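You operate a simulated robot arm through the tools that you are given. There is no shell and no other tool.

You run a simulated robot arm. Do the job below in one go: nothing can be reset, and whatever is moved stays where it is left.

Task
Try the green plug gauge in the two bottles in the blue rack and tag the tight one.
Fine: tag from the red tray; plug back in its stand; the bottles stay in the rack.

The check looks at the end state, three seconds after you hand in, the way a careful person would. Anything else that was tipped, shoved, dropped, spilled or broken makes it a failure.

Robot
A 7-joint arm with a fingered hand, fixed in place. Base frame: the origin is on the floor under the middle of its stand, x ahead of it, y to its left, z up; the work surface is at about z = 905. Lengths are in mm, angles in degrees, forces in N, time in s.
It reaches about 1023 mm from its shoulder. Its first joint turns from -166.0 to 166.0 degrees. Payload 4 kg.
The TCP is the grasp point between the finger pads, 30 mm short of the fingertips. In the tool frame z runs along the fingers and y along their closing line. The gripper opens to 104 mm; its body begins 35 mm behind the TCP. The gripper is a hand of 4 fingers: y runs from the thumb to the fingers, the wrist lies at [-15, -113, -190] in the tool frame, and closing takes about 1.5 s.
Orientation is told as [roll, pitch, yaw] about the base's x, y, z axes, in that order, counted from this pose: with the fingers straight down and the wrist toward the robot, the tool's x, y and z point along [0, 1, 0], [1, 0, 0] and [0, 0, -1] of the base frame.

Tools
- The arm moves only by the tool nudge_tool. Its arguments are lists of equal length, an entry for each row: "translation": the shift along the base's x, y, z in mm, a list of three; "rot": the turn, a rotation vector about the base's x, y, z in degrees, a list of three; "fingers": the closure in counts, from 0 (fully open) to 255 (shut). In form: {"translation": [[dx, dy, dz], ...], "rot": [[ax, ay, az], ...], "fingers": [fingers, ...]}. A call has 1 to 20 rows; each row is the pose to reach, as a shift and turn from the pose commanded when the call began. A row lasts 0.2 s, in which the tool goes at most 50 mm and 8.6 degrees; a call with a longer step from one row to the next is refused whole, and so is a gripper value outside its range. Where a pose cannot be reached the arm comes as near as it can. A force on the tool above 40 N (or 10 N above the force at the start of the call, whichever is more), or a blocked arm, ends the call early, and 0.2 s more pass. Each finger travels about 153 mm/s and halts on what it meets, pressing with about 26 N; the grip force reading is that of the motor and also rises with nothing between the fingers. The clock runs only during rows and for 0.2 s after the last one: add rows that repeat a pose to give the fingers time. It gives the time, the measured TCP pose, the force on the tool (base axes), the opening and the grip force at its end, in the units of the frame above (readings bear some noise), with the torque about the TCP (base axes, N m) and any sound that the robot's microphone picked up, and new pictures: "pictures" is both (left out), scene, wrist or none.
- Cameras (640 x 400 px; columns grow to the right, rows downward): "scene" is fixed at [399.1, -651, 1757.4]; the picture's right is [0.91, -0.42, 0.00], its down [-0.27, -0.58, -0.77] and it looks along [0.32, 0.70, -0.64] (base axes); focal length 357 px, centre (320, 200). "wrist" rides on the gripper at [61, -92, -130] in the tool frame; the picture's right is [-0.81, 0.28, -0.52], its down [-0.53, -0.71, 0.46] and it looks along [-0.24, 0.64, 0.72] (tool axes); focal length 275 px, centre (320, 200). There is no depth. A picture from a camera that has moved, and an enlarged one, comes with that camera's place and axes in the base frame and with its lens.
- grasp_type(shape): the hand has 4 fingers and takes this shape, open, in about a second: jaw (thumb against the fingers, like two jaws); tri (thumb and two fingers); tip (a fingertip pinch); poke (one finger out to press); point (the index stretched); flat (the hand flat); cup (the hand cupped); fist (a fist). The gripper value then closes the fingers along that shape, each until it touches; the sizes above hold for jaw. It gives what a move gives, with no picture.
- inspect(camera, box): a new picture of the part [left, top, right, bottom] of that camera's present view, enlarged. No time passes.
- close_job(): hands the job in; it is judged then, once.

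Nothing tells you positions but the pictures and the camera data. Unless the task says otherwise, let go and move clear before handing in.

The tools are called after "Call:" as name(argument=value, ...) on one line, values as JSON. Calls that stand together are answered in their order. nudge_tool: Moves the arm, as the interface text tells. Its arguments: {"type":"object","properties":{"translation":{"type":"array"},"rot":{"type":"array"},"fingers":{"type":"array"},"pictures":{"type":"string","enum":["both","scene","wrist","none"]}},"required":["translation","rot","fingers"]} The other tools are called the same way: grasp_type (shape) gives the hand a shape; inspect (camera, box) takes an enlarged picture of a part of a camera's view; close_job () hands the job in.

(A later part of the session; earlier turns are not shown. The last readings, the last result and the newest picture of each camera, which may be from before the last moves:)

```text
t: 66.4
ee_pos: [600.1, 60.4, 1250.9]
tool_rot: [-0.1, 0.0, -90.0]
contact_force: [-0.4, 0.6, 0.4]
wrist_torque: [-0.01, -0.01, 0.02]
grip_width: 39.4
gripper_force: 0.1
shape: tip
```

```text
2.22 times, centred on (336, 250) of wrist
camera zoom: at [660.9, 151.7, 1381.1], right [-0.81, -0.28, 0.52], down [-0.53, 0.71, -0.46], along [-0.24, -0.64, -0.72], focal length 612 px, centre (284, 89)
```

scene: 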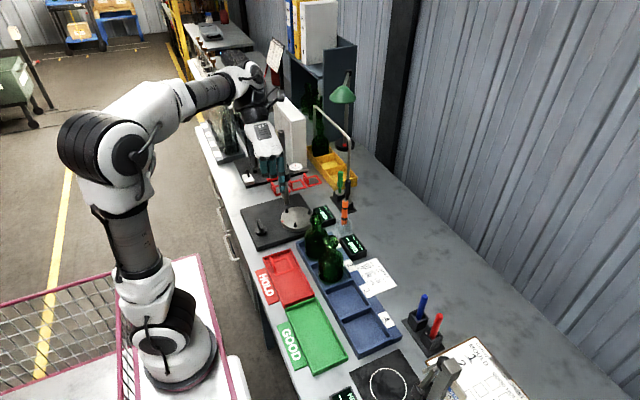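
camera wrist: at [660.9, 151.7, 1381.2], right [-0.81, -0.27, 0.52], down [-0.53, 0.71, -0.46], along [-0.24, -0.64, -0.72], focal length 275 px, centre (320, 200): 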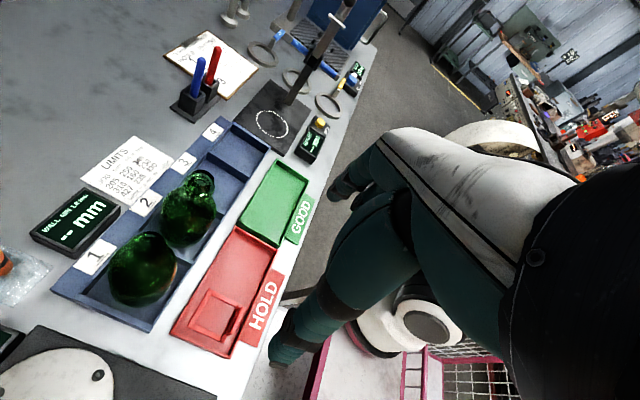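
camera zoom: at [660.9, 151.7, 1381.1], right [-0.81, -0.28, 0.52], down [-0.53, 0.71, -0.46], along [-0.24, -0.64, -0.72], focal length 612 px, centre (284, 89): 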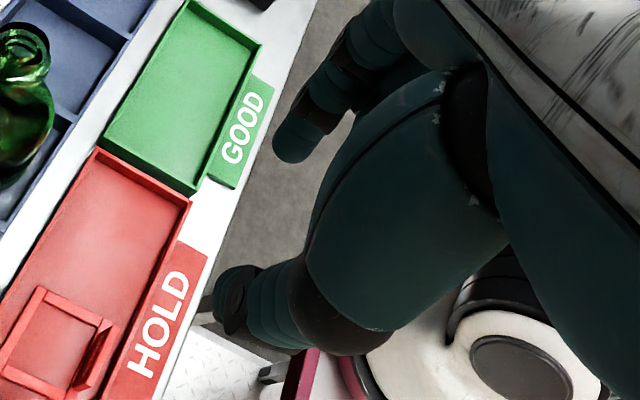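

The thumb and index tips line up near tool x≈-1 in tip shape. I'll descend over the tab to about 40 mm above it with a 47 mm opening, then check.

Call:
nudge_tool(translation=[[-10, -3, -40], [-20, -6, -80], [-30, -9, -120], [-34, -11, -160], [-34, -11, -195], [-34, -11, -225], [-34, -11, -240], [-34, -11, -240]], rot=[[0, 0, 0], [0, 0, 0], [0, 0, 0], [0, 0, 0], [0, 0, 0], [0, 0, 0], [0, 0, 0], [0, 0, 0]], fingers=[141, 141, 141, 141, 141, 141, 141, 141])

Call:
inspect(camera="scene", box=[240, 210, 320, 290])

Call:
inspect(camera="wrist", box=[200, 170, 392, 340])

```text
t: 68.2
ee_pos: [566.1, 48.0, 1008.5]
tool_rot: [0.0, 0.0, -89.9]
contact_force: [-0.6, 0.2, -0.2]
wrist_torque: [-0.02, -0.03, 0.0]
grip_width: 46.4
gripper_force: 0.2
shape: tip
camera wrist: at [626.7, 139.8, 1138.8], right [-0.81, -0.28, 0.52], down [-0.53, 0.71, -0.46], along [-0.24, -0.64, -0.72], focal length 275 px, centre (320, 200)
```

scene: 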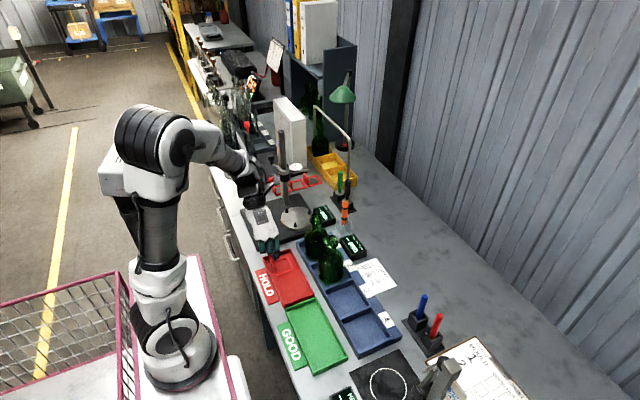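
wrist: 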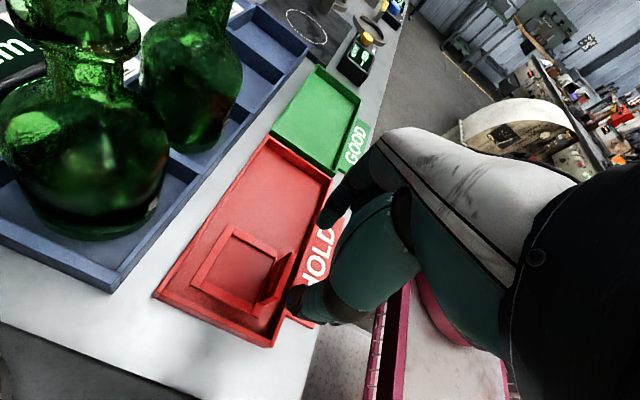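

```text
5.00 times, centred on (280, 250) of scene
camera zoom: at [399.1, -651.0, 1757.4], right [0.91, -0.42, 0.0], down [-0.27, -0.58, -0.77], along [0.32, 0.7, -0.64], focal length 1784 px, centre (520, -50)
```

zoom: 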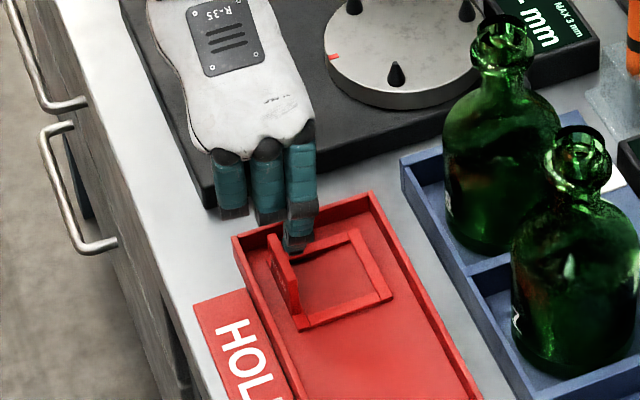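

```text
2.35 times, centred on (296, 255) of wrist
camera zoom: at [626.7, 139.8, 1138.8], right [-0.81, -0.28, 0.52], down [-0.53, 0.71, -0.46], along [-0.24, -0.64, -0.72], focal length 648 px, centre (376, 71)
```

zoom: 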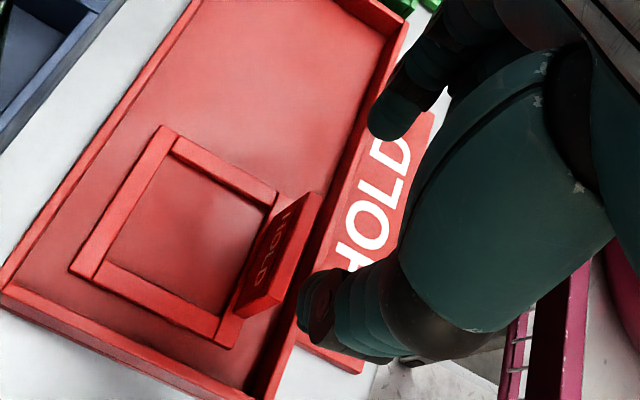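

Call:
inspect(camera="wrist", box=[236, 220, 316, 300])

Call:
inspect(camera="scene", box=[256, 230, 304, 280])

```text
5.00 times, centred on (276, 260) of wrist
camera zoom: at [626.7, 139.8, 1138.8], right [-0.81, -0.28, 0.52], down [-0.53, 0.71, -0.46], along [-0.24, -0.64, -0.72], focal length 1376 px, centre (540, -100)
```

zoom: 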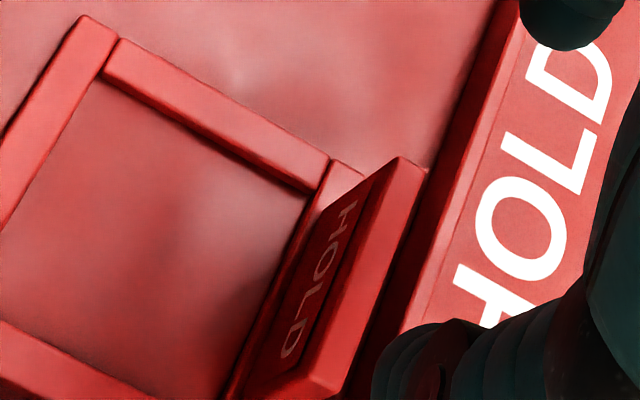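

```text
8.00 times, centred on (280, 255) of scene
camera zoom: at [399.1, -651.0, 1757.4], right [0.91, -0.42, 0.0], down [-0.27, -0.58, -0.77], along [0.32, 0.7, -0.64], focal length 2855 px, centre (640, -240)
```

zoom: 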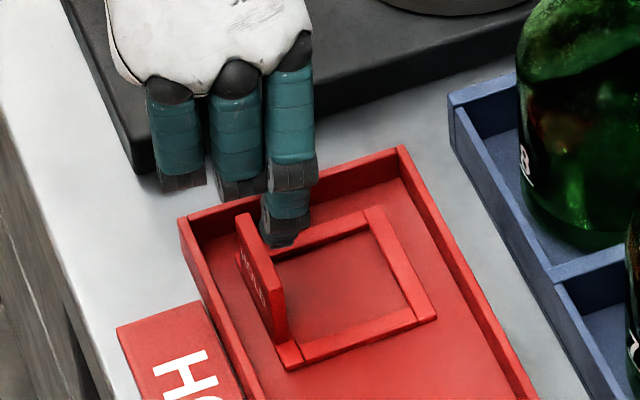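

The tab measures x 561–566.5, y 28–69, and the tips straddle it. I'll descend in two steps beside the tab's edges.

Call:
nudge_tool(translation=[[-1, -0.3, -15], [-1, -0.3, -30], [-1, -0.3, -42], [-1, -0.3, -50]], rot=[[0, 0, 0], [0, 0, 0], [0, 0, 0], [0, 0, 0]], fingers=[141, 141, 141, 141])

Call:
inspect(camera="scene", box=[256, 230, 304, 280])

Call:
inspect(camera="wrist", box=[240, 180, 368, 290])

```text
t: 69.2
ee_pos: [565.6, 48.0, 959.6]
tool_rot: [0.0, 0.0, -89.9]
contact_force: [0.5, 0.2, -0.5]
wrist_torque: [0.01, -0.01, 0.0]
grip_width: 46.1
gripper_force: 0.0
shape: tip
camera wrist: at [626.7, 140.0, 1090.0], right [-0.81, -0.28, 0.52], down [-0.53, 0.71, -0.46], along [-0.24, -0.65, -0.72], focal length 275 px, centre (320, 200)
```

scene: 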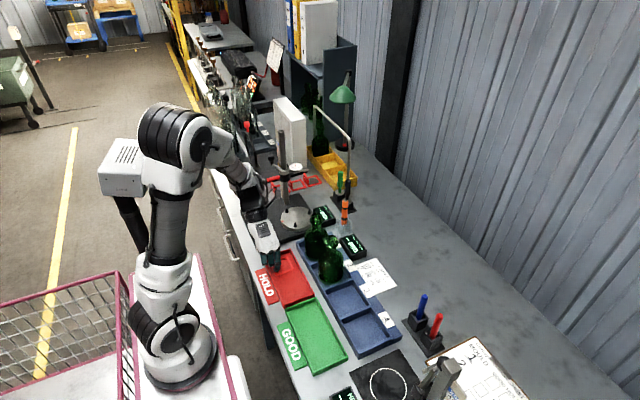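
wrist: 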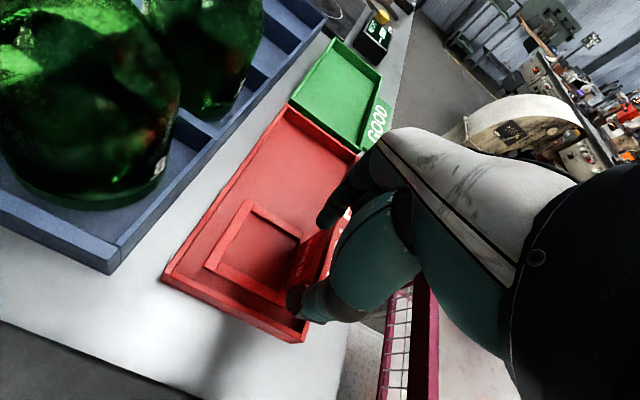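

```text
8.00 times, centred on (280, 255) of scene
camera zoom: at [399.1, -651.0, 1757.4], right [0.91, -0.42, 0.0], down [-0.27, -0.58, -0.77], along [0.32, 0.7, -0.64], focal length 2855 px, centre (640, -240)
```

zoom: 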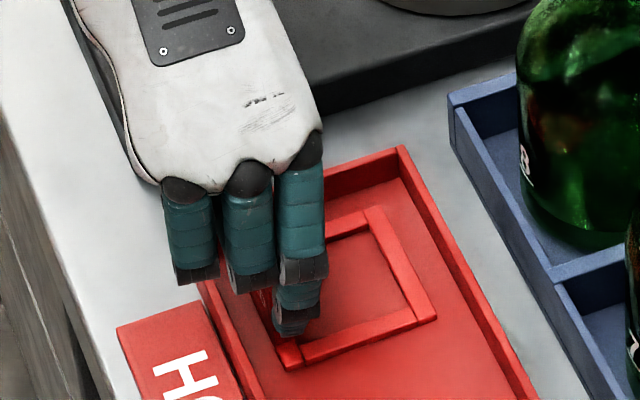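

```text
3.64 times, centred on (304, 235) of wrist
camera zoom: at [626.7, 140.0, 1090.0], right [-0.81, -0.28, 0.52], down [-0.53, 0.71, -0.46], along [-0.24, -0.65, -0.72], focal length 1001 px, centre (378, 73)
```

zoom: 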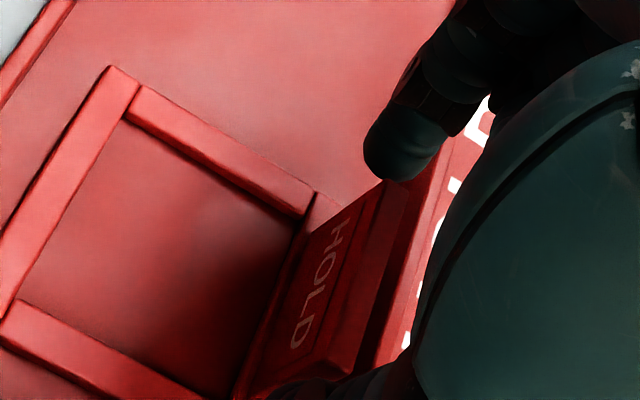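

The index is just past the tab's -y edge and everything is clear. I'll go down the last 9 mm and close gently.

Call:
nudge_tool(translation=[[0, 0, -4], [0, 0, -9], [0, 0, -9]], rot=[[0, 0, 0], [0, 0, 0], [0, 0, 0]], fingers=[141, 141, 141], pictures="none")

Call:
inspect(camera="wrist", box=[240, 180, 368, 290])

Call:
inspect(camera="scene", box=[262, 235, 302, 275])

```text
t: 70.0
ee_pos: [565.0, 48.0, 950.6]
tool_rot: [0.0, 0.0, -90.0]
contact_force: [1.5, 0.1, -0.3]
wrist_torque: [0.02, 0.0, -0.03]
grip_width: 46.2
gripper_force: 0.1
shape: tip
```

```text
3.64 times, centred on (304, 235) of wrist
camera zoom: at [626.8, 139.9, 1080.7], right [-0.81, -0.28, 0.52], down [-0.53, 0.71, -0.46], along [-0.24, -0.64, -0.72], focal length 1001 px, centre (378, 73)
```

zoom: 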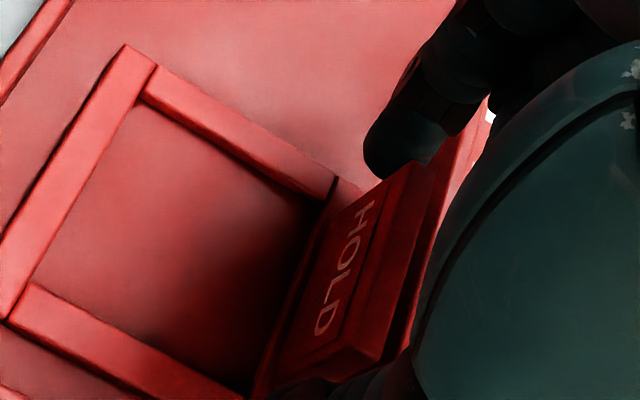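

```text
10.00 times, centred on (282, 255) of scene
camera zoom: at [399.1, -651.0, 1757.4], right [0.91, -0.42, 0.0], down [-0.27, -0.58, -0.77], along [0.32, 0.7, -0.64], focal length 3569 px, centre (700, -350)
```

zoom: 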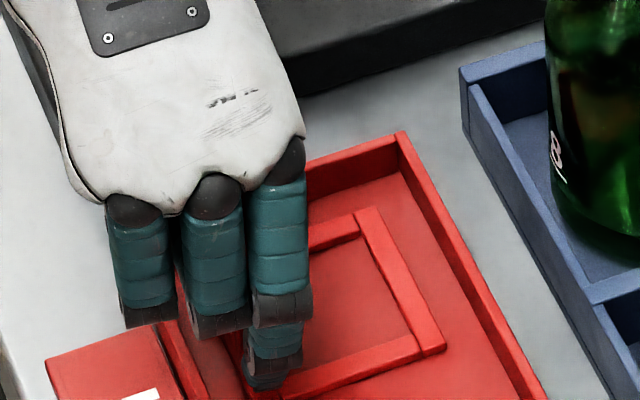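

I'm closing on the tab's edges.

Call:
nudge_tool(translation=[[0, 0, 0], [0, 0, 0], [0, 0, 0], [0, 0, 0], [0, 0, 0], [0, 0, 0]], rot=[[0, 0, 0], [0, 0, 0], [0, 0, 0], [0, 0, 0], [0, 0, 0], [0, 0, 0]], fingers=[155, 170, 185, 200, 220, 220], pictures="none")

Call:
inspect(camera="wrist", box=[240, 180, 368, 290])

Call:
inspect(camera="scene", box=[262, 235, 302, 275])

```text
t: 71.4
ee_pos: [565.2, 47.9, 950.3]
tool_rot: [-0.1, 0.0, -89.9]
contact_force: [-0.3, 0.0, -0.3]
wrist_torque: [0.0, -0.04, 0.02]
grip_width: 34.4
gripper_force: 26.2
shape: tip
```

```text
3.64 times, centred on (304, 235) of wrist
camera zoom: at [626.9, 139.9, 1080.8], right [-0.81, -0.28, 0.52], down [-0.53, 0.71, -0.46], along [-0.24, -0.64, -0.72], focal length 1001 px, centre (378, 73)
```

zoom: 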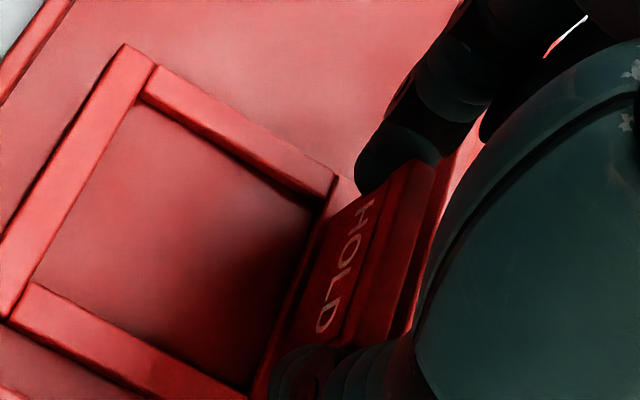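

```text
10.00 times, centred on (282, 255) of scene
camera zoom: at [399.1, -651.0, 1757.4], right [0.91, -0.42, 0.0], down [-0.27, -0.58, -0.77], along [0.32, 0.7, -0.64], focal length 3569 px, centre (700, -350)
```

zoom: 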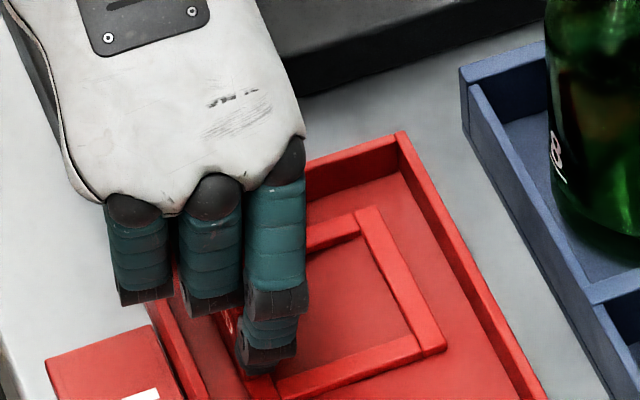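

I have it: 34 mm opening, 26 N, and the tag didn't shift. I'll lift slowly and check.

Call:
nudge_tool(translation=[[0, 0, 5], [0, 0, 12], [0, 0, 22], [0, 0, 35], [0, 0, 50]], rot=[[0, 0, 0], [0, 0, 0], [0, 0, 0], [0, 0, 0], [0, 0, 0]], fingers=[220, 220, 220, 220, 220])

Call:
inspect(camera="wrist", box=[220, 170, 380, 290])

Call:
inspect(camera="scene", box=[256, 215, 320, 275])

```text
t: 72.6
ee_pos: [565.8, 47.4, 1000.4]
tool_rot: [0.1, 0.0, -89.9]
contact_force: [0.2, 0.1, 0.3]
wrist_torque: [-0.01, 0.02, -0.01]
grip_width: 34.4
gripper_force: 25.9
shape: tip
camera wrist: at [627.5, 139.0, 1131.5], right [-0.81, -0.28, 0.52], down [-0.53, 0.71, -0.45], along [-0.24, -0.64, -0.72], focal length 275 px, centre (320, 200)
```

scene: 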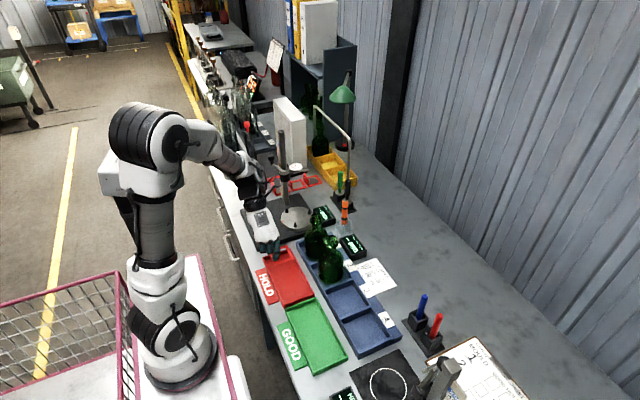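
wrist: 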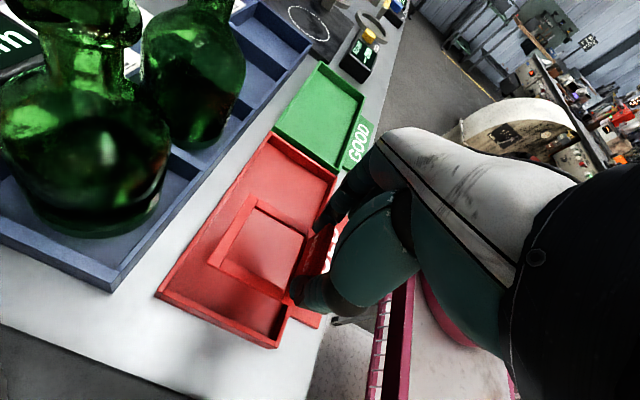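

```text
3.33 times, centred on (300, 230) of wrist
camera zoom: at [627.5, 139.0, 1131.5], right [-0.81, -0.28, 0.52], down [-0.53, 0.71, -0.45], along [-0.24, -0.64, -0.72], focal length 918 px, centre (387, 100)
```

zoom: 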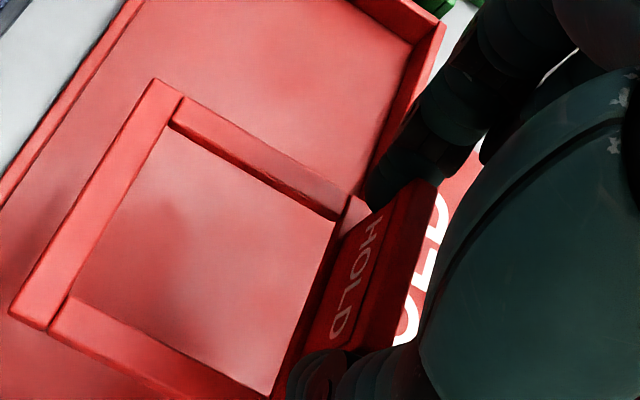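

```text
6.67 times, centred on (288, 245) of scene
camera zoom: at [399.1, -651.0, 1757.4], right [0.91, -0.42, 0.0], down [-0.27, -0.58, -0.77], along [0.32, 0.7, -0.64], focal length 2379 px, centre (533, -100)
```

zoom: 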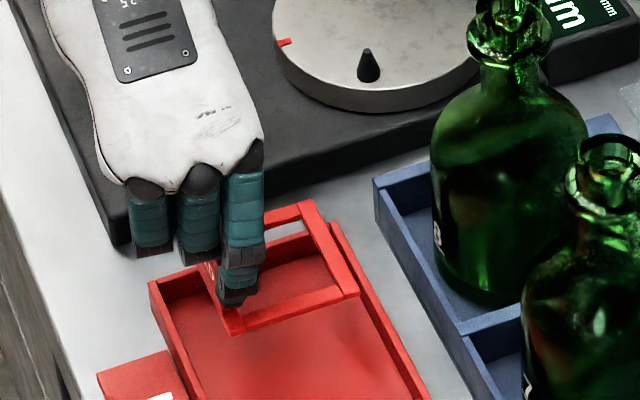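

The tag came up level. I'll raise it and carry it over bottle 1, keeping the ring well above the rim.

Call:
nudge_tool(translation=[[0, 0, 30], [0, 0, 65], [0, 0, 100], [0, 0, 130], [0, 0, 149], [20, 0, 149], [45, 0.5, 149], [70, 1, 149], [95, 1.5, 149], [115, 1.7, 149], [121.3, 1.7, 149], [121.3, 1.7, 149]], rot=[[0, 0, 0], [0, 0, 0], [0, 0, 0], [0, 0, 0], [0, 0, 0], [0, 0, 0], [0, 0, 0], [0, 0, 0], [0, 0, 0], [0, 0, 0], [0, 0, 0], [0, 0, 0]], fingers=[220, 220, 220, 220, 220, 220, 220, 220, 220, 220, 220, 220])

Call:
inspect(camera="scene", box=[270, 130, 350, 230])

Call:
inspect(camera="wrist", box=[200, 170, 360, 310])

```text
t: 75.2
ee_pos: [686.6, 51.7, 1149.9]
tool_rot: [-0.1, 0.0, -90.0]
contact_force: [0.1, -0.8, 0.0]
wrist_torque: [-0.01, 0.01, -0.01]
grip_width: 34.4
gripper_force: 26.3
shape: tip
camera wrist: at [748.1, 142.7, 1281.2], right [-0.81, -0.28, 0.52], down [-0.53, 0.71, -0.46], along [-0.24, -0.64, -0.72], focal length 275 px, centre (320, 200)
```

scene: 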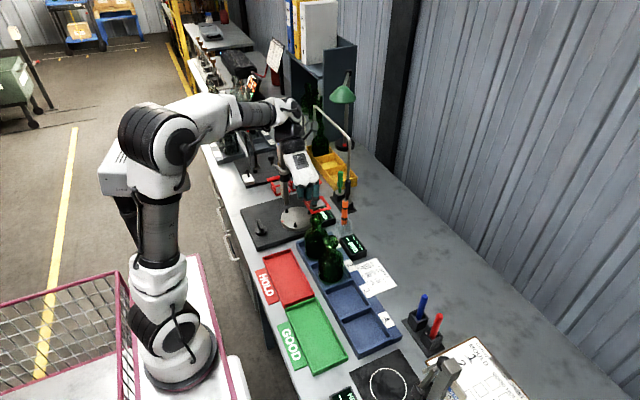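
wrist: 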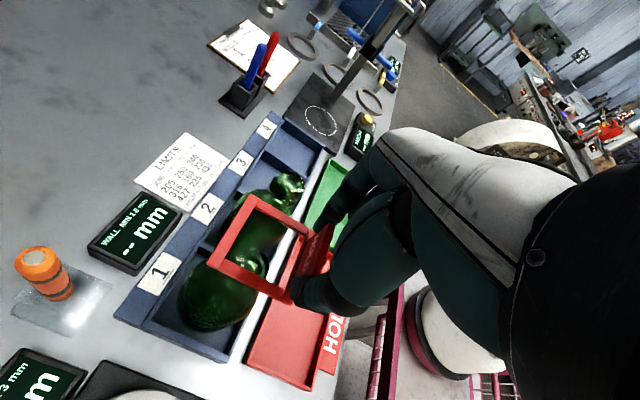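

```text
4.00 times, centred on (310, 180) of scene
camera zoom: at [399.1, -651.0, 1757.4], right [0.91, -0.42, 0.0], down [-0.27, -0.58, -0.77], along [0.32, 0.7, -0.64], focal length 1428 px, centre (360, 280)
```

zoom: 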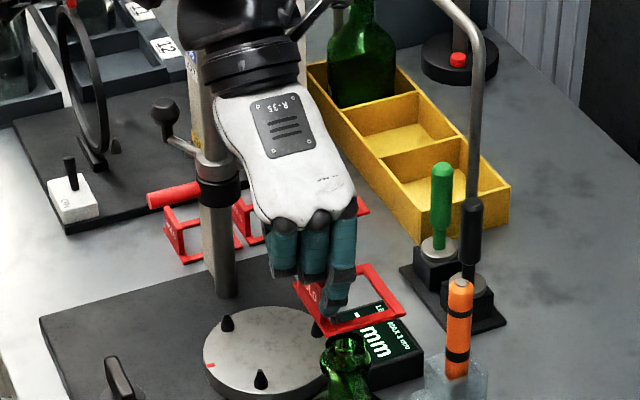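

```text
2.86 times, centred on (280, 240) of wrist
camera zoom: at [748.1, 142.7, 1281.2], right [-0.81, -0.28, 0.52], down [-0.53, 0.71, -0.46], along [-0.24, -0.64, -0.72], focal length 786 px, centre (434, 86)
```

zoom: 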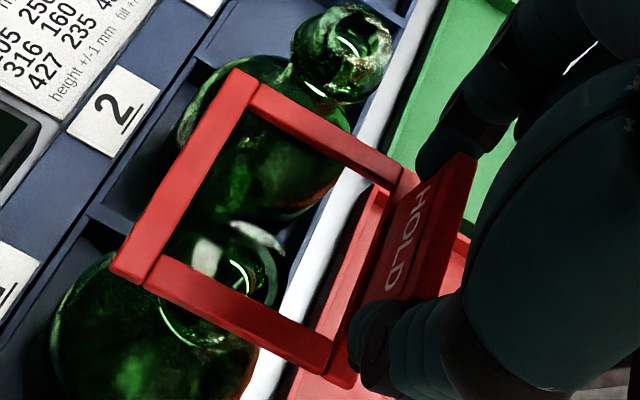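

The hand and wrist are clear of the column. I'll zoom in to align the ring with the mouth.

Call:
inspect(camera="wrist", box=[220, 210, 300, 280])

Call:
inspect(camera="scene", box=[290, 190, 346, 225])

```text
5.71 times, centred on (260, 245) of wrist
camera zoom: at [748.1, 142.7, 1281.2], right [-0.81, -0.28, 0.52], down [-0.53, 0.71, -0.46], along [-0.24, -0.64, -0.72], focal length 1573 px, centre (663, -57)
```

zoom: 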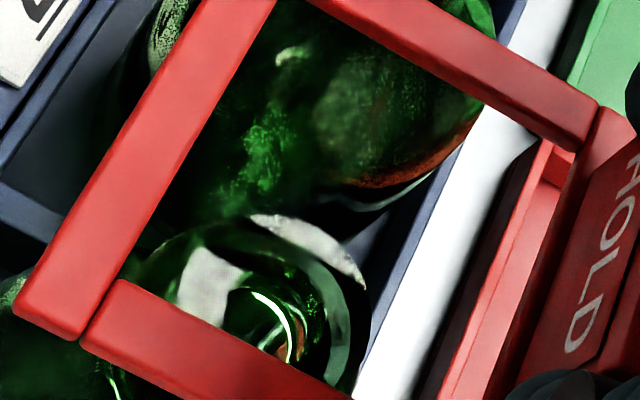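

```text
11.43 times, centred on (318, 208) of scene
camera zoom: at [399.1, -651.0, 1757.4], right [0.91, -0.42, 0.0], down [-0.27, -0.58, -0.77], along [0.32, 0.7, -0.64], focal length 4079 px, centre (343, 114)
```

zoom: 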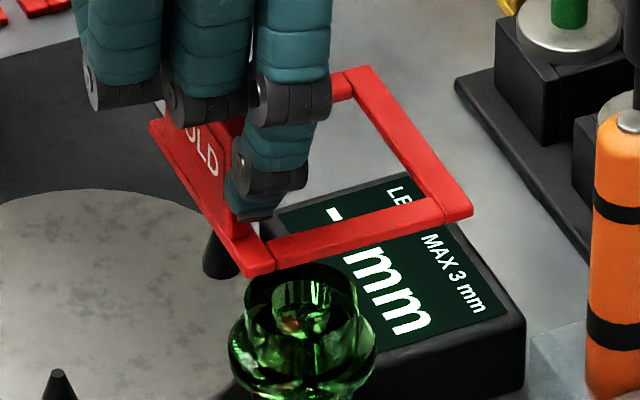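

The ring is close to centred, but the remaining height makes the last millimetres ambiguous. I'll shift slightly, lower to just above the rim and look again.

Call:
nudge_tool(translation=[[-1, -0.5, -8], [-2, -1, -16], [-2, -1, -24], [-2, -1, -30], [-2, -1, -30]], rot=[[0, 0, 0], [0, 0, 0], [0, 0, 0], [0, 0, 0], [0, 0, 0]], fingers=[220, 220, 220, 220, 220], pictures="none")

Call:
inspect(camera="wrist", box=[210, 190, 330, 290])

Call:
inspect(camera="scene", box=[290, 195, 346, 230])

```text
t: 76.4
ee_pos: [685.1, 49.9, 1119.1]
tool_rot: [0.0, 0.0, -89.9]
contact_force: [0.8, 0.2, -0.1]
wrist_torque: [0.04, -0.02, 0.03]
grip_width: 34.5
gripper_force: 26.1
shape: tip
```

```text
4.00 times, centred on (270, 240) of wrist
camera zoom: at [745.8, 141.5, 1250.3], right [-0.81, -0.28, 0.52], down [-0.53, 0.71, -0.46], along [-0.24, -0.64, -0.72], focal length 1101 px, centre (520, 40)
```

zoom: 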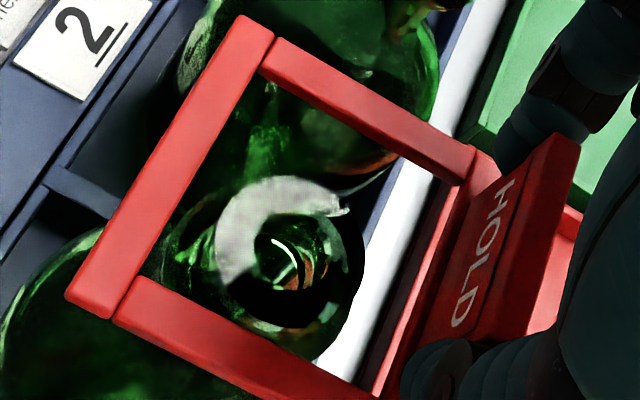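

```text
11.43 times, centred on (318, 212) of scene
camera zoom: at [399.1, -651.0, 1757.4], right [0.91, -0.42, 0.0], down [-0.27, -0.58, -0.77], along [0.32, 0.7, -0.64], focal length 4079 px, centre (343, 57)
```

zoom: 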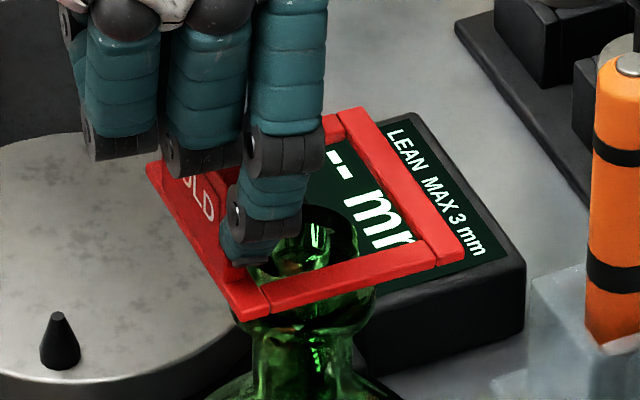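

In both views the ring is now about 12 mm above the rim and centred within roughly 1 mm. I'll lower it gradually over the lip, watching the force.

Call:
nudge_tool(translation=[[0.2, 0.3, -4], [0.2, 0.3, -8], [0.2, 0.3, -12], [0.2, 0.3, -16]], rot=[[0, 0, 0], [0, 0, 0], [0, 0, 0], [0, 0, 0]], fingers=[220, 220, 220, 220], pictures="none")

Call:
inspect(camera="wrist", box=[210, 190, 330, 290])

Call:
inspect(camera="scene", box=[290, 195, 346, 230])

```text
t: 77.4
ee_pos: [684.9, 49.4, 1104.7]
tool_rot: [0.0, 0.1, -90.1]
contact_force: [0.0, 0.0, -0.1]
wrist_torque: [0.0, 0.01, 0.03]
grip_width: 34.1
gripper_force: 26.1
shape: tip
```

```text
4.00 times, centred on (270, 240) of wrist
camera zoom: at [746.2, 140.8, 1235.4], right [-0.81, -0.28, 0.52], down [-0.53, 0.71, -0.46], along [-0.24, -0.64, -0.72], focal length 1101 px, centre (520, 40)
```

zoom: 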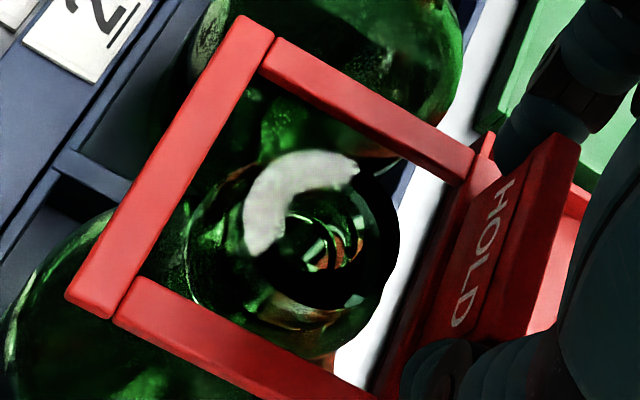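

```text
11.43 times, centred on (318, 212) of scene
camera zoom: at [399.1, -651.0, 1757.4], right [0.91, -0.42, 0.0], down [-0.27, -0.58, -0.77], along [0.32, 0.7, -0.64], focal length 4079 px, centre (343, 57)
```

zoom: 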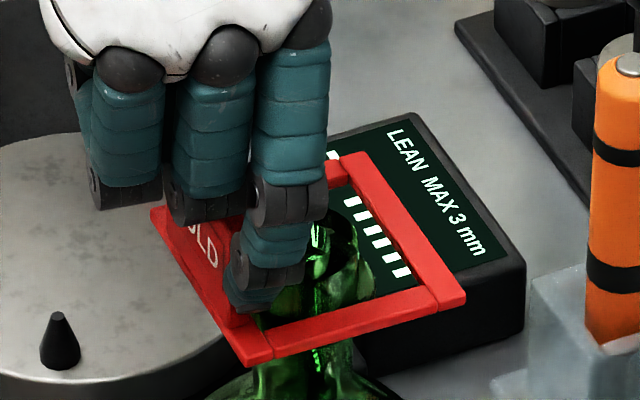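

Both views agree the ring is about 1 mm off, at (+0.8, -0.4). I'll correct that and continue down past the bead.

Call:
nudge_tool(translation=[[-0.8, 0.4, 0], [-0.8, 0.4, -4], [-0.8, 0.4, -8], [-0.8, 0.4, -12], [-0.8, 0.4, -16]], rot=[[0, 0, 0], [0, 0, 0], [0, 0, 0], [0, 0, 0], [0, 0, 0]], fingers=[220, 220, 220, 220, 220], pictures="none")

Call:
inspect(camera="wrist", box=[210, 190, 330, 290])

Call:
inspect(camera="scene", box=[286, 195, 350, 245])

```text
t: 78.6
ee_pos: [683.5, 50.7, 1088.0]
tool_rot: [0.0, 0.0, -90.0]
contact_force: [0.4, 0.0, 0.3]
wrist_torque: [-0.01, 0.0, -0.02]
grip_width: 34.1
gripper_force: 25.6
shape: tip
```

```text
4.00 times, centred on (270, 240) of wrist
camera zoom: at [745.0, 141.2, 1218.7], right [-0.81, -0.28, 0.52], down [-0.53, 0.71, -0.46], along [-0.24, -0.64, -0.72], focal length 1101 px, centre (520, 40)
```

zoom: 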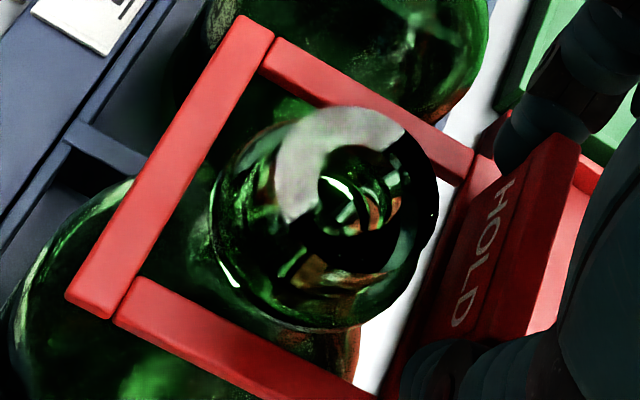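

```text
8.00 times, centred on (318, 220) of scene
camera zoom: at [399.1, -651.0, 1757.4], right [0.91, -0.42, 0.0], down [-0.27, -0.58, -0.77], along [0.32, 0.7, -0.64], focal length 2855 px, centre (336, 40)
```

zoom: 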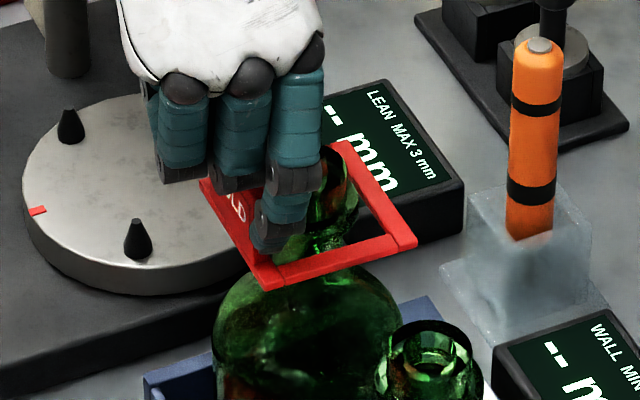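

The ring has passed the lip and bead, centred, with no contact. I'll continue down toward the shoulder in small steps.

Call:
nudge_tool(translation=[[0, 0, -4], [0, 0, -8], [0, 0, -11], [0, 0, -14]], rot=[[0, 0, 0], [0, 0, 0], [0, 0, 0], [0, 0, 0]], fingers=[220, 220, 220, 220], pictures="none")

Call:
inspect(camera="wrist", box=[210, 190, 330, 290])

Call:
inspect(camera="scene", box=[286, 195, 350, 245])

```text
t: 79.6
ee_pos: [683.4, 50.2, 1074.9]
tool_rot: [0.0, 0.0, -89.9]
contact_force: [-0.2, -0.4, 0.1]
wrist_torque: [-0.02, 0.0, -0.04]
grip_width: 34.4
gripper_force: 25.9
shape: tip
```

```text
4.00 times, centred on (270, 240) of wrist
camera zoom: at [745.1, 141.7, 1204.5], right [-0.81, -0.28, 0.52], down [-0.53, 0.71, -0.46], along [-0.24, -0.64, -0.72], focal length 1101 px, centre (520, 40)
```

zoom: 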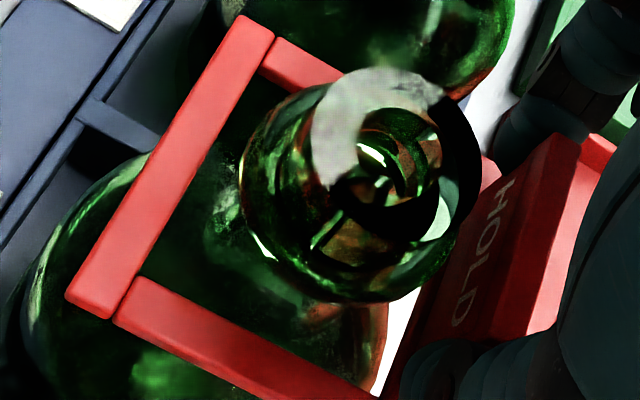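

```text
8.00 times, centred on (318, 220) of scene
camera zoom: at [399.1, -651.0, 1757.4], right [0.91, -0.42, 0.0], down [-0.27, -0.58, -0.77], along [0.32, 0.7, -0.64], focal length 2855 px, centre (336, 40)
```

zoom: 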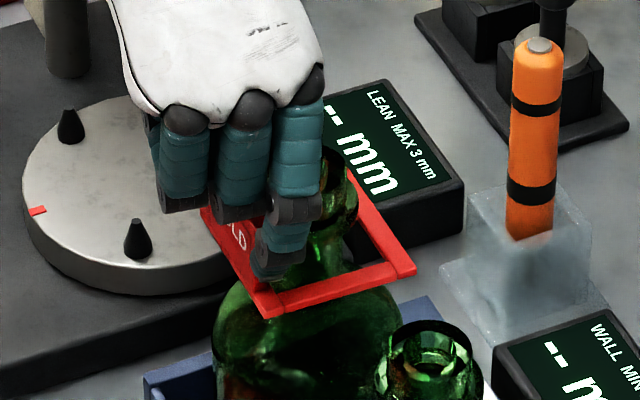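

Call:
nudge_tool(translation=[[0, 0, -2], [0, 0, -4], [0, 0, -6]], rot=[[0, 0, 0], [0, 0, 0], [0, 0, 0]], fingers=[220, 220, 220], pictures="none")

Call:
inspect(camera="scene", box=[286, 200, 350, 250])

Call:
inspect(camera="wrist", box=[210, 190, 330, 290])

```text
t: 80.4
ee_pos: [684.2, 50.8, 1067.0]
tool_rot: [0.1, 0.0, -89.9]
contact_force: [0.9, -0.4, -0.5]
wrist_torque: [-0.01, 0.01, 0.01]
grip_width: 34.2
gripper_force: 26.0
shape: tip
```

```text
8.00 times, centred on (318, 225) of scene
camera zoom: at [399.1, -651.0, 1757.4], right [0.91, -0.42, 0.0], down [-0.27, -0.58, -0.77], along [0.32, 0.7, -0.64], focal length 2855 px, centre (336, 0)
```

zoom: 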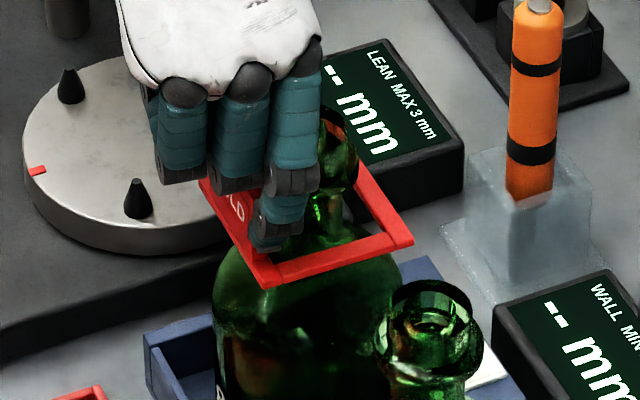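

```text
4.00 times, centred on (270, 240) of wrist
camera zoom: at [744.5, 142.3, 1198.8], right [-0.81, -0.28, 0.52], down [-0.53, 0.71, -0.46], along [-0.24, -0.64, -0.72], focal length 1101 px, centre (520, 40)
```

zoom: 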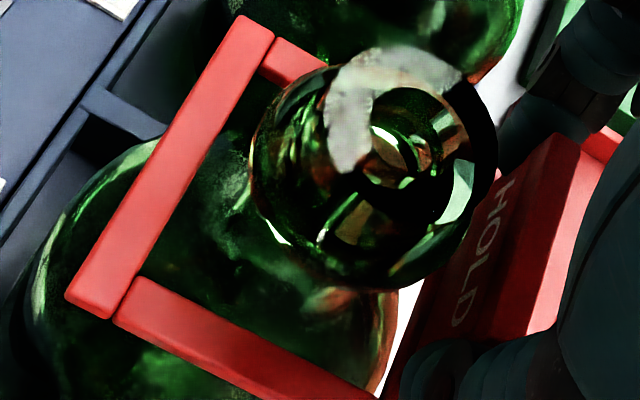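

Call:
nudge_tool(translation=[[0, 0, -1.5], [0, 0, -3], [0, 0, -4.5]], rot=[[0, 0, 0], [0, 0, 0], [0, 0, 0]], fingers=[220, 220, 220], pictures="none")

Call:
inspect(camera="scene", box=[286, 200, 350, 250])

```text
t: 81.2
ee_pos: [683.8, 50.5, 1062.3]
tool_rot: [0.0, 0.0, -90.1]
contact_force: [0.6, 0.0, 0.6]
wrist_torque: [0.0, 0.0, -0.03]
grip_width: 34.2
gripper_force: 26.4
shape: tip
```

```text
8.00 times, centred on (318, 225) of scene
camera zoom: at [399.1, -651.0, 1757.4], right [0.91, -0.42, 0.0], down [-0.27, -0.58, -0.77], along [0.32, 0.7, -0.64], focal length 2855 px, centre (336, 0)
```

zoom: 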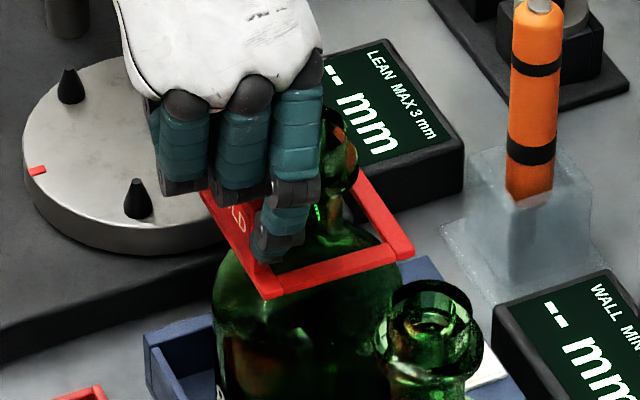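

Call:
nudge_tool(translation=[[0, 0, -1], [0, 0, -2], [0, 0, -3]], rot=[[0, 0, 0], [0, 0, 0], [0, 0, 0]], fingers=[220, 220, 220], pictures="none")

Call:
inspect(camera="scene", box=[286, 205, 350, 255])

Call:
inspect(camera="wrist", box=[210, 170, 370, 290])

```text
t: 82.0
ee_pos: [683.7, 51.0, 1059.8]
tool_rot: [0.0, 0.0, -89.9]
contact_force: [0.1, 0.5, -0.7]
wrist_torque: [0.01, 0.0, -0.03]
grip_width: 34.2
gripper_force: 26.1
shape: tip
```

```text
8.00 times, centred on (318, 230) of scene
camera zoom: at [399.1, -651.0, 1757.4], right [0.91, -0.42, 0.0], down [-0.27, -0.58, -0.77], along [0.32, 0.7, -0.64], focal length 2855 px, centre (336, -40)
```

zoom: 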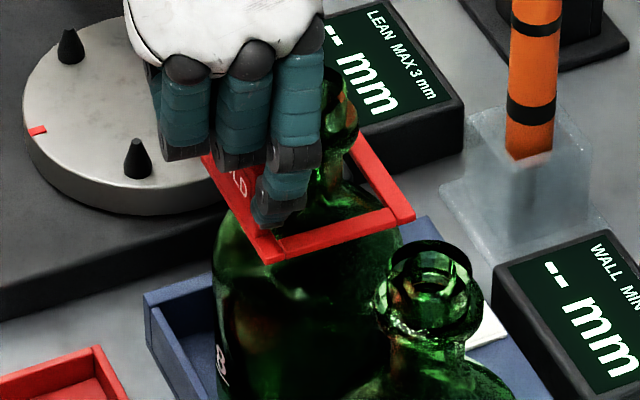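

```text
3.33 times, centred on (290, 230) of wrist
camera zoom: at [745.2, 142.1, 1190.8], right [-0.81, -0.28, 0.52], down [-0.53, 0.71, -0.46], along [-0.24, -0.64, -0.72], focal length 918 px, centre (420, 100)
```

zoom: 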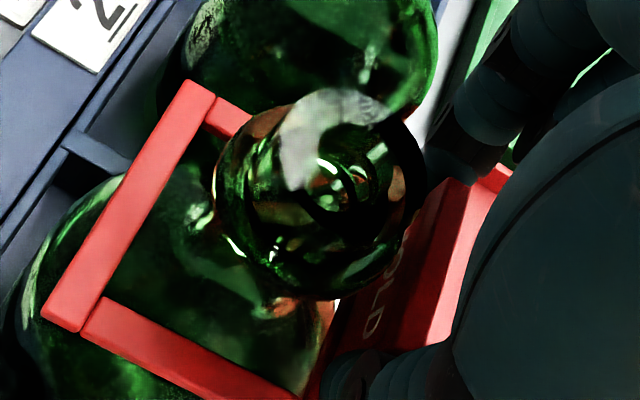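

Call:
nudge_tool(translation=[[0, 0, -1], [0, 0, -2], [0, 0, -3]], rot=[[0, 0, 0], [0, 0, 0], [0, 0, 0]], fingers=[220, 220, 220], pictures="none")

Call:
inspect(camera="scene", box=[286, 205, 350, 255])

```text
t: 82.8
ee_pos: [683.4, 50.3, 1057.8]
tool_rot: [0.0, 0.1, -89.9]
contact_force: [-0.6, 0.1, 0.0]
wrist_torque: [0.02, 0.02, -0.04]
grip_width: 34.1
gripper_force: 25.7
shape: tip
```

```text
8.00 times, centred on (318, 230) of scene
camera zoom: at [399.1, -651.0, 1757.4], right [0.91, -0.42, 0.0], down [-0.27, -0.58, -0.77], along [0.32, 0.7, -0.64], focal length 2855 px, centre (336, -40)
```

zoom: 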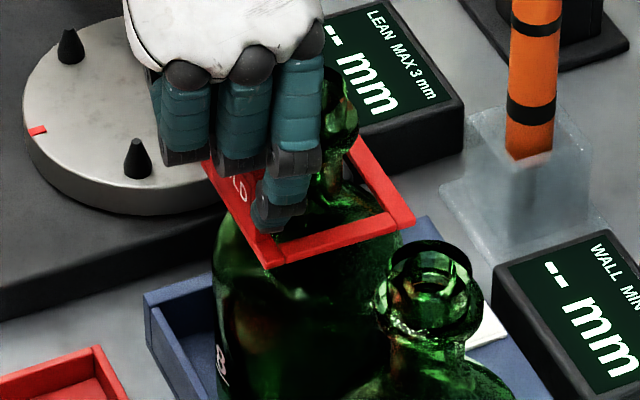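

Call:
nudge_tool(translation=[[0, 0, -1], [0, 0, -2], [0, 0, -3]], rot=[[0, 0, 0], [0, 0, 0], [0, 0, 0]], fingers=[220, 220, 220], pictures="none")

Call:
inspect(camera="scene", box=[286, 205, 350, 255])

```text
t: 83.6
ee_pos: [685.2, 50.4, 1054.3]
tool_rot: [0.0, -0.1, -90.0]
contact_force: [0.3, 0.8, -0.9]
wrist_torque: [-0.03, -0.02, 0.0]
grip_width: 34.4
gripper_force: 25.8
shape: tip
```

```text
8.00 times, centred on (318, 230) of scene
camera zoom: at [399.1, -651.0, 1757.4], right [0.91, -0.42, 0.0], down [-0.27, -0.58, -0.77], along [0.32, 0.7, -0.64], focal length 2855 px, centre (336, -40)
```

zoom: 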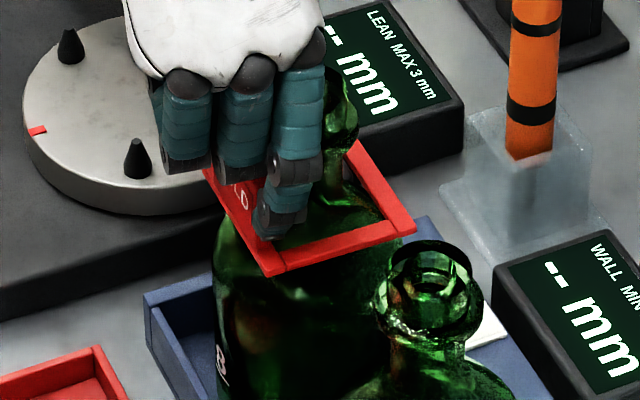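

Call:
nudge_tool(translation=[[0, 0, -1], [0, 0, -2], [0, 0, -3]], rot=[[0, 0, 0], [0, 0, 0], [0, 0, 0]], fingers=[220, 220, 220], pictures="none")

Call:
inspect(camera="scene", box=[294, 210, 342, 245])

Call:
inspect(camera="wrist", box=[210, 170, 370, 290])

```text
t: 84.4
ee_pos: [684.2, 49.6, 1051.4]
tool_rot: [0.0, -0.1, -89.9]
contact_force: [-0.1, 0.3, 0.7]
wrist_torque: [-0.04, -0.02, -0.02]
grip_width: 34.3
gripper_force: 26.2
shape: tip
```

```text
11.43 times, centred on (318, 228) of scene
camera zoom: at [399.1, -651.0, 1757.4], right [0.91, -0.42, 0.0], down [-0.27, -0.58, -0.77], along [0.32, 0.7, -0.64], focal length 4079 px, centre (343, -114)
```

zoom: 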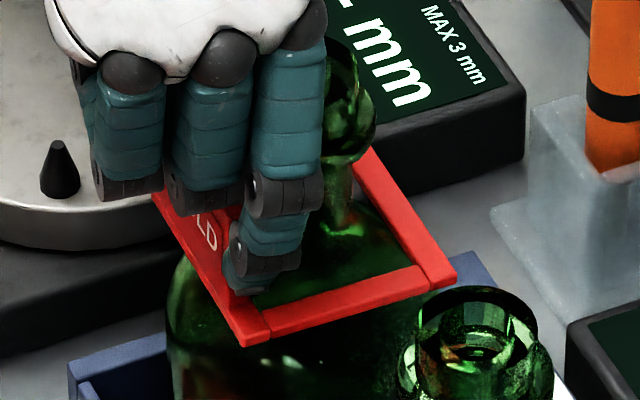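

```text
3.33 times, centred on (290, 230) of wrist
camera zoom: at [745.2, 141.8, 1181.9], right [-0.81, -0.28, 0.52], down [-0.53, 0.71, -0.46], along [-0.24, -0.64, -0.72], focal length 918 px, centre (420, 100)
```

zoom: 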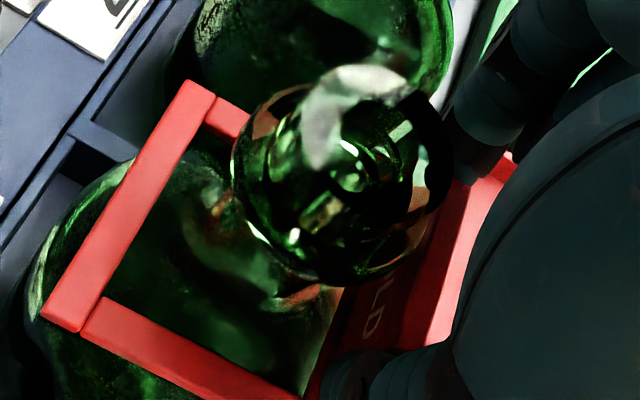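

Call:
nudge_tool(translation=[[0, 0, -1], [0, 0, -2], [0, 0, -3]], rot=[[0, 0, 0], [0, 0, 0], [0, 0, 0]], fingers=[220, 220, 220], pictures="none")

Call:
inspect(camera="scene", box=[294, 210, 342, 245])

```text
t: 85.2
ee_pos: [683.8, 49.3, 1048.8]
tool_rot: [0.0, 0.1, -90.0]
contact_force: [-0.3, -0.2, 2.2]
wrist_torque: [-0.01, 0.03, -0.02]
grip_width: 34.2
gripper_force: 25.8
shape: tip
```

```text
11.43 times, centred on (318, 228) of scene
camera zoom: at [399.1, -651.0, 1757.4], right [0.91, -0.42, 0.0], down [-0.27, -0.58, -0.77], along [0.32, 0.7, -0.64], focal length 4079 px, centre (343, -114)
```

zoom: 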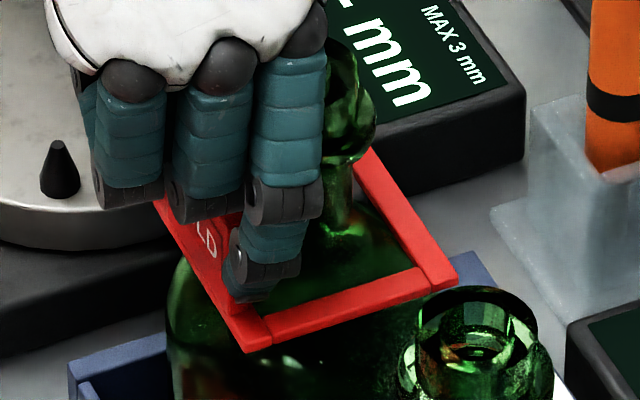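

The ring has just touched down on the bottle's shoulder (2 N). I'll release gently.

Call:
nudge_tool(translation=[[0, 0, 0], [0, 0, 0], [0, 0, 0], [0, 0, 0], [0, 0, 0], [0, 0, 0]], rot=[[0, 0, 0], [0, 0, 0], [0, 0, 0], [0, 0, 0], [0, 0, 0], [0, 0, 0]], fingers=[180, 168, 158, 148, 135, 125], pictures="none")

Call:
inspect(camera="scene", box=[294, 210, 342, 245])

Call:
inspect(camera="wrist", box=[210, 170, 370, 290])

```text
t: 86.6
ee_pos: [683.6, 50.6, 1047.5]
tool_rot: [0.1, -0.1, -89.8]
contact_force: [-0.2, 0.1, 0.1]
wrist_torque: [-0.02, 0.01, 0.0]
grip_width: 52.2
gripper_force: 0.0
shape: tip
```

```text
11.43 times, centred on (318, 228) of scene
camera zoom: at [399.1, -651.0, 1757.4], right [0.91, -0.42, 0.0], down [-0.27, -0.58, -0.77], along [0.32, 0.7, -0.64], focal length 4079 px, centre (343, -114)
```

zoom: 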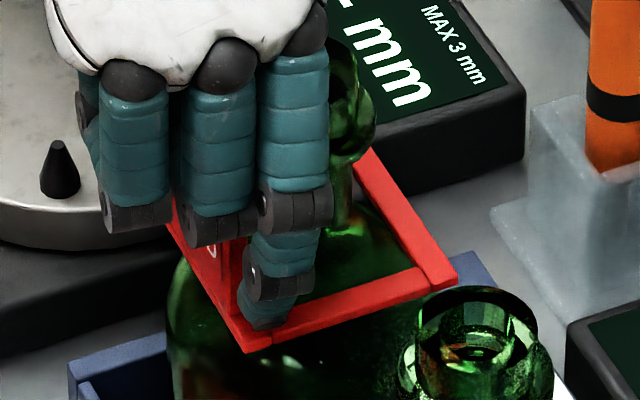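

```text
3.33 times, centred on (290, 230) of wrist
camera zoom: at [745.4, 141.8, 1179.1], right [-0.81, -0.28, 0.52], down [-0.53, 0.71, -0.46], along [-0.24, -0.64, -0.72], focal length 918 px, centre (420, 100)
```

zoom: 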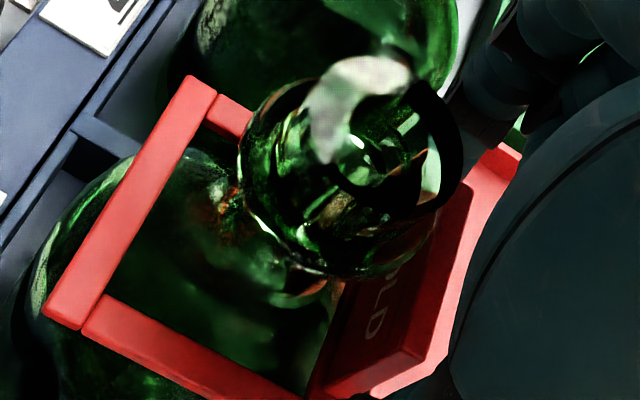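

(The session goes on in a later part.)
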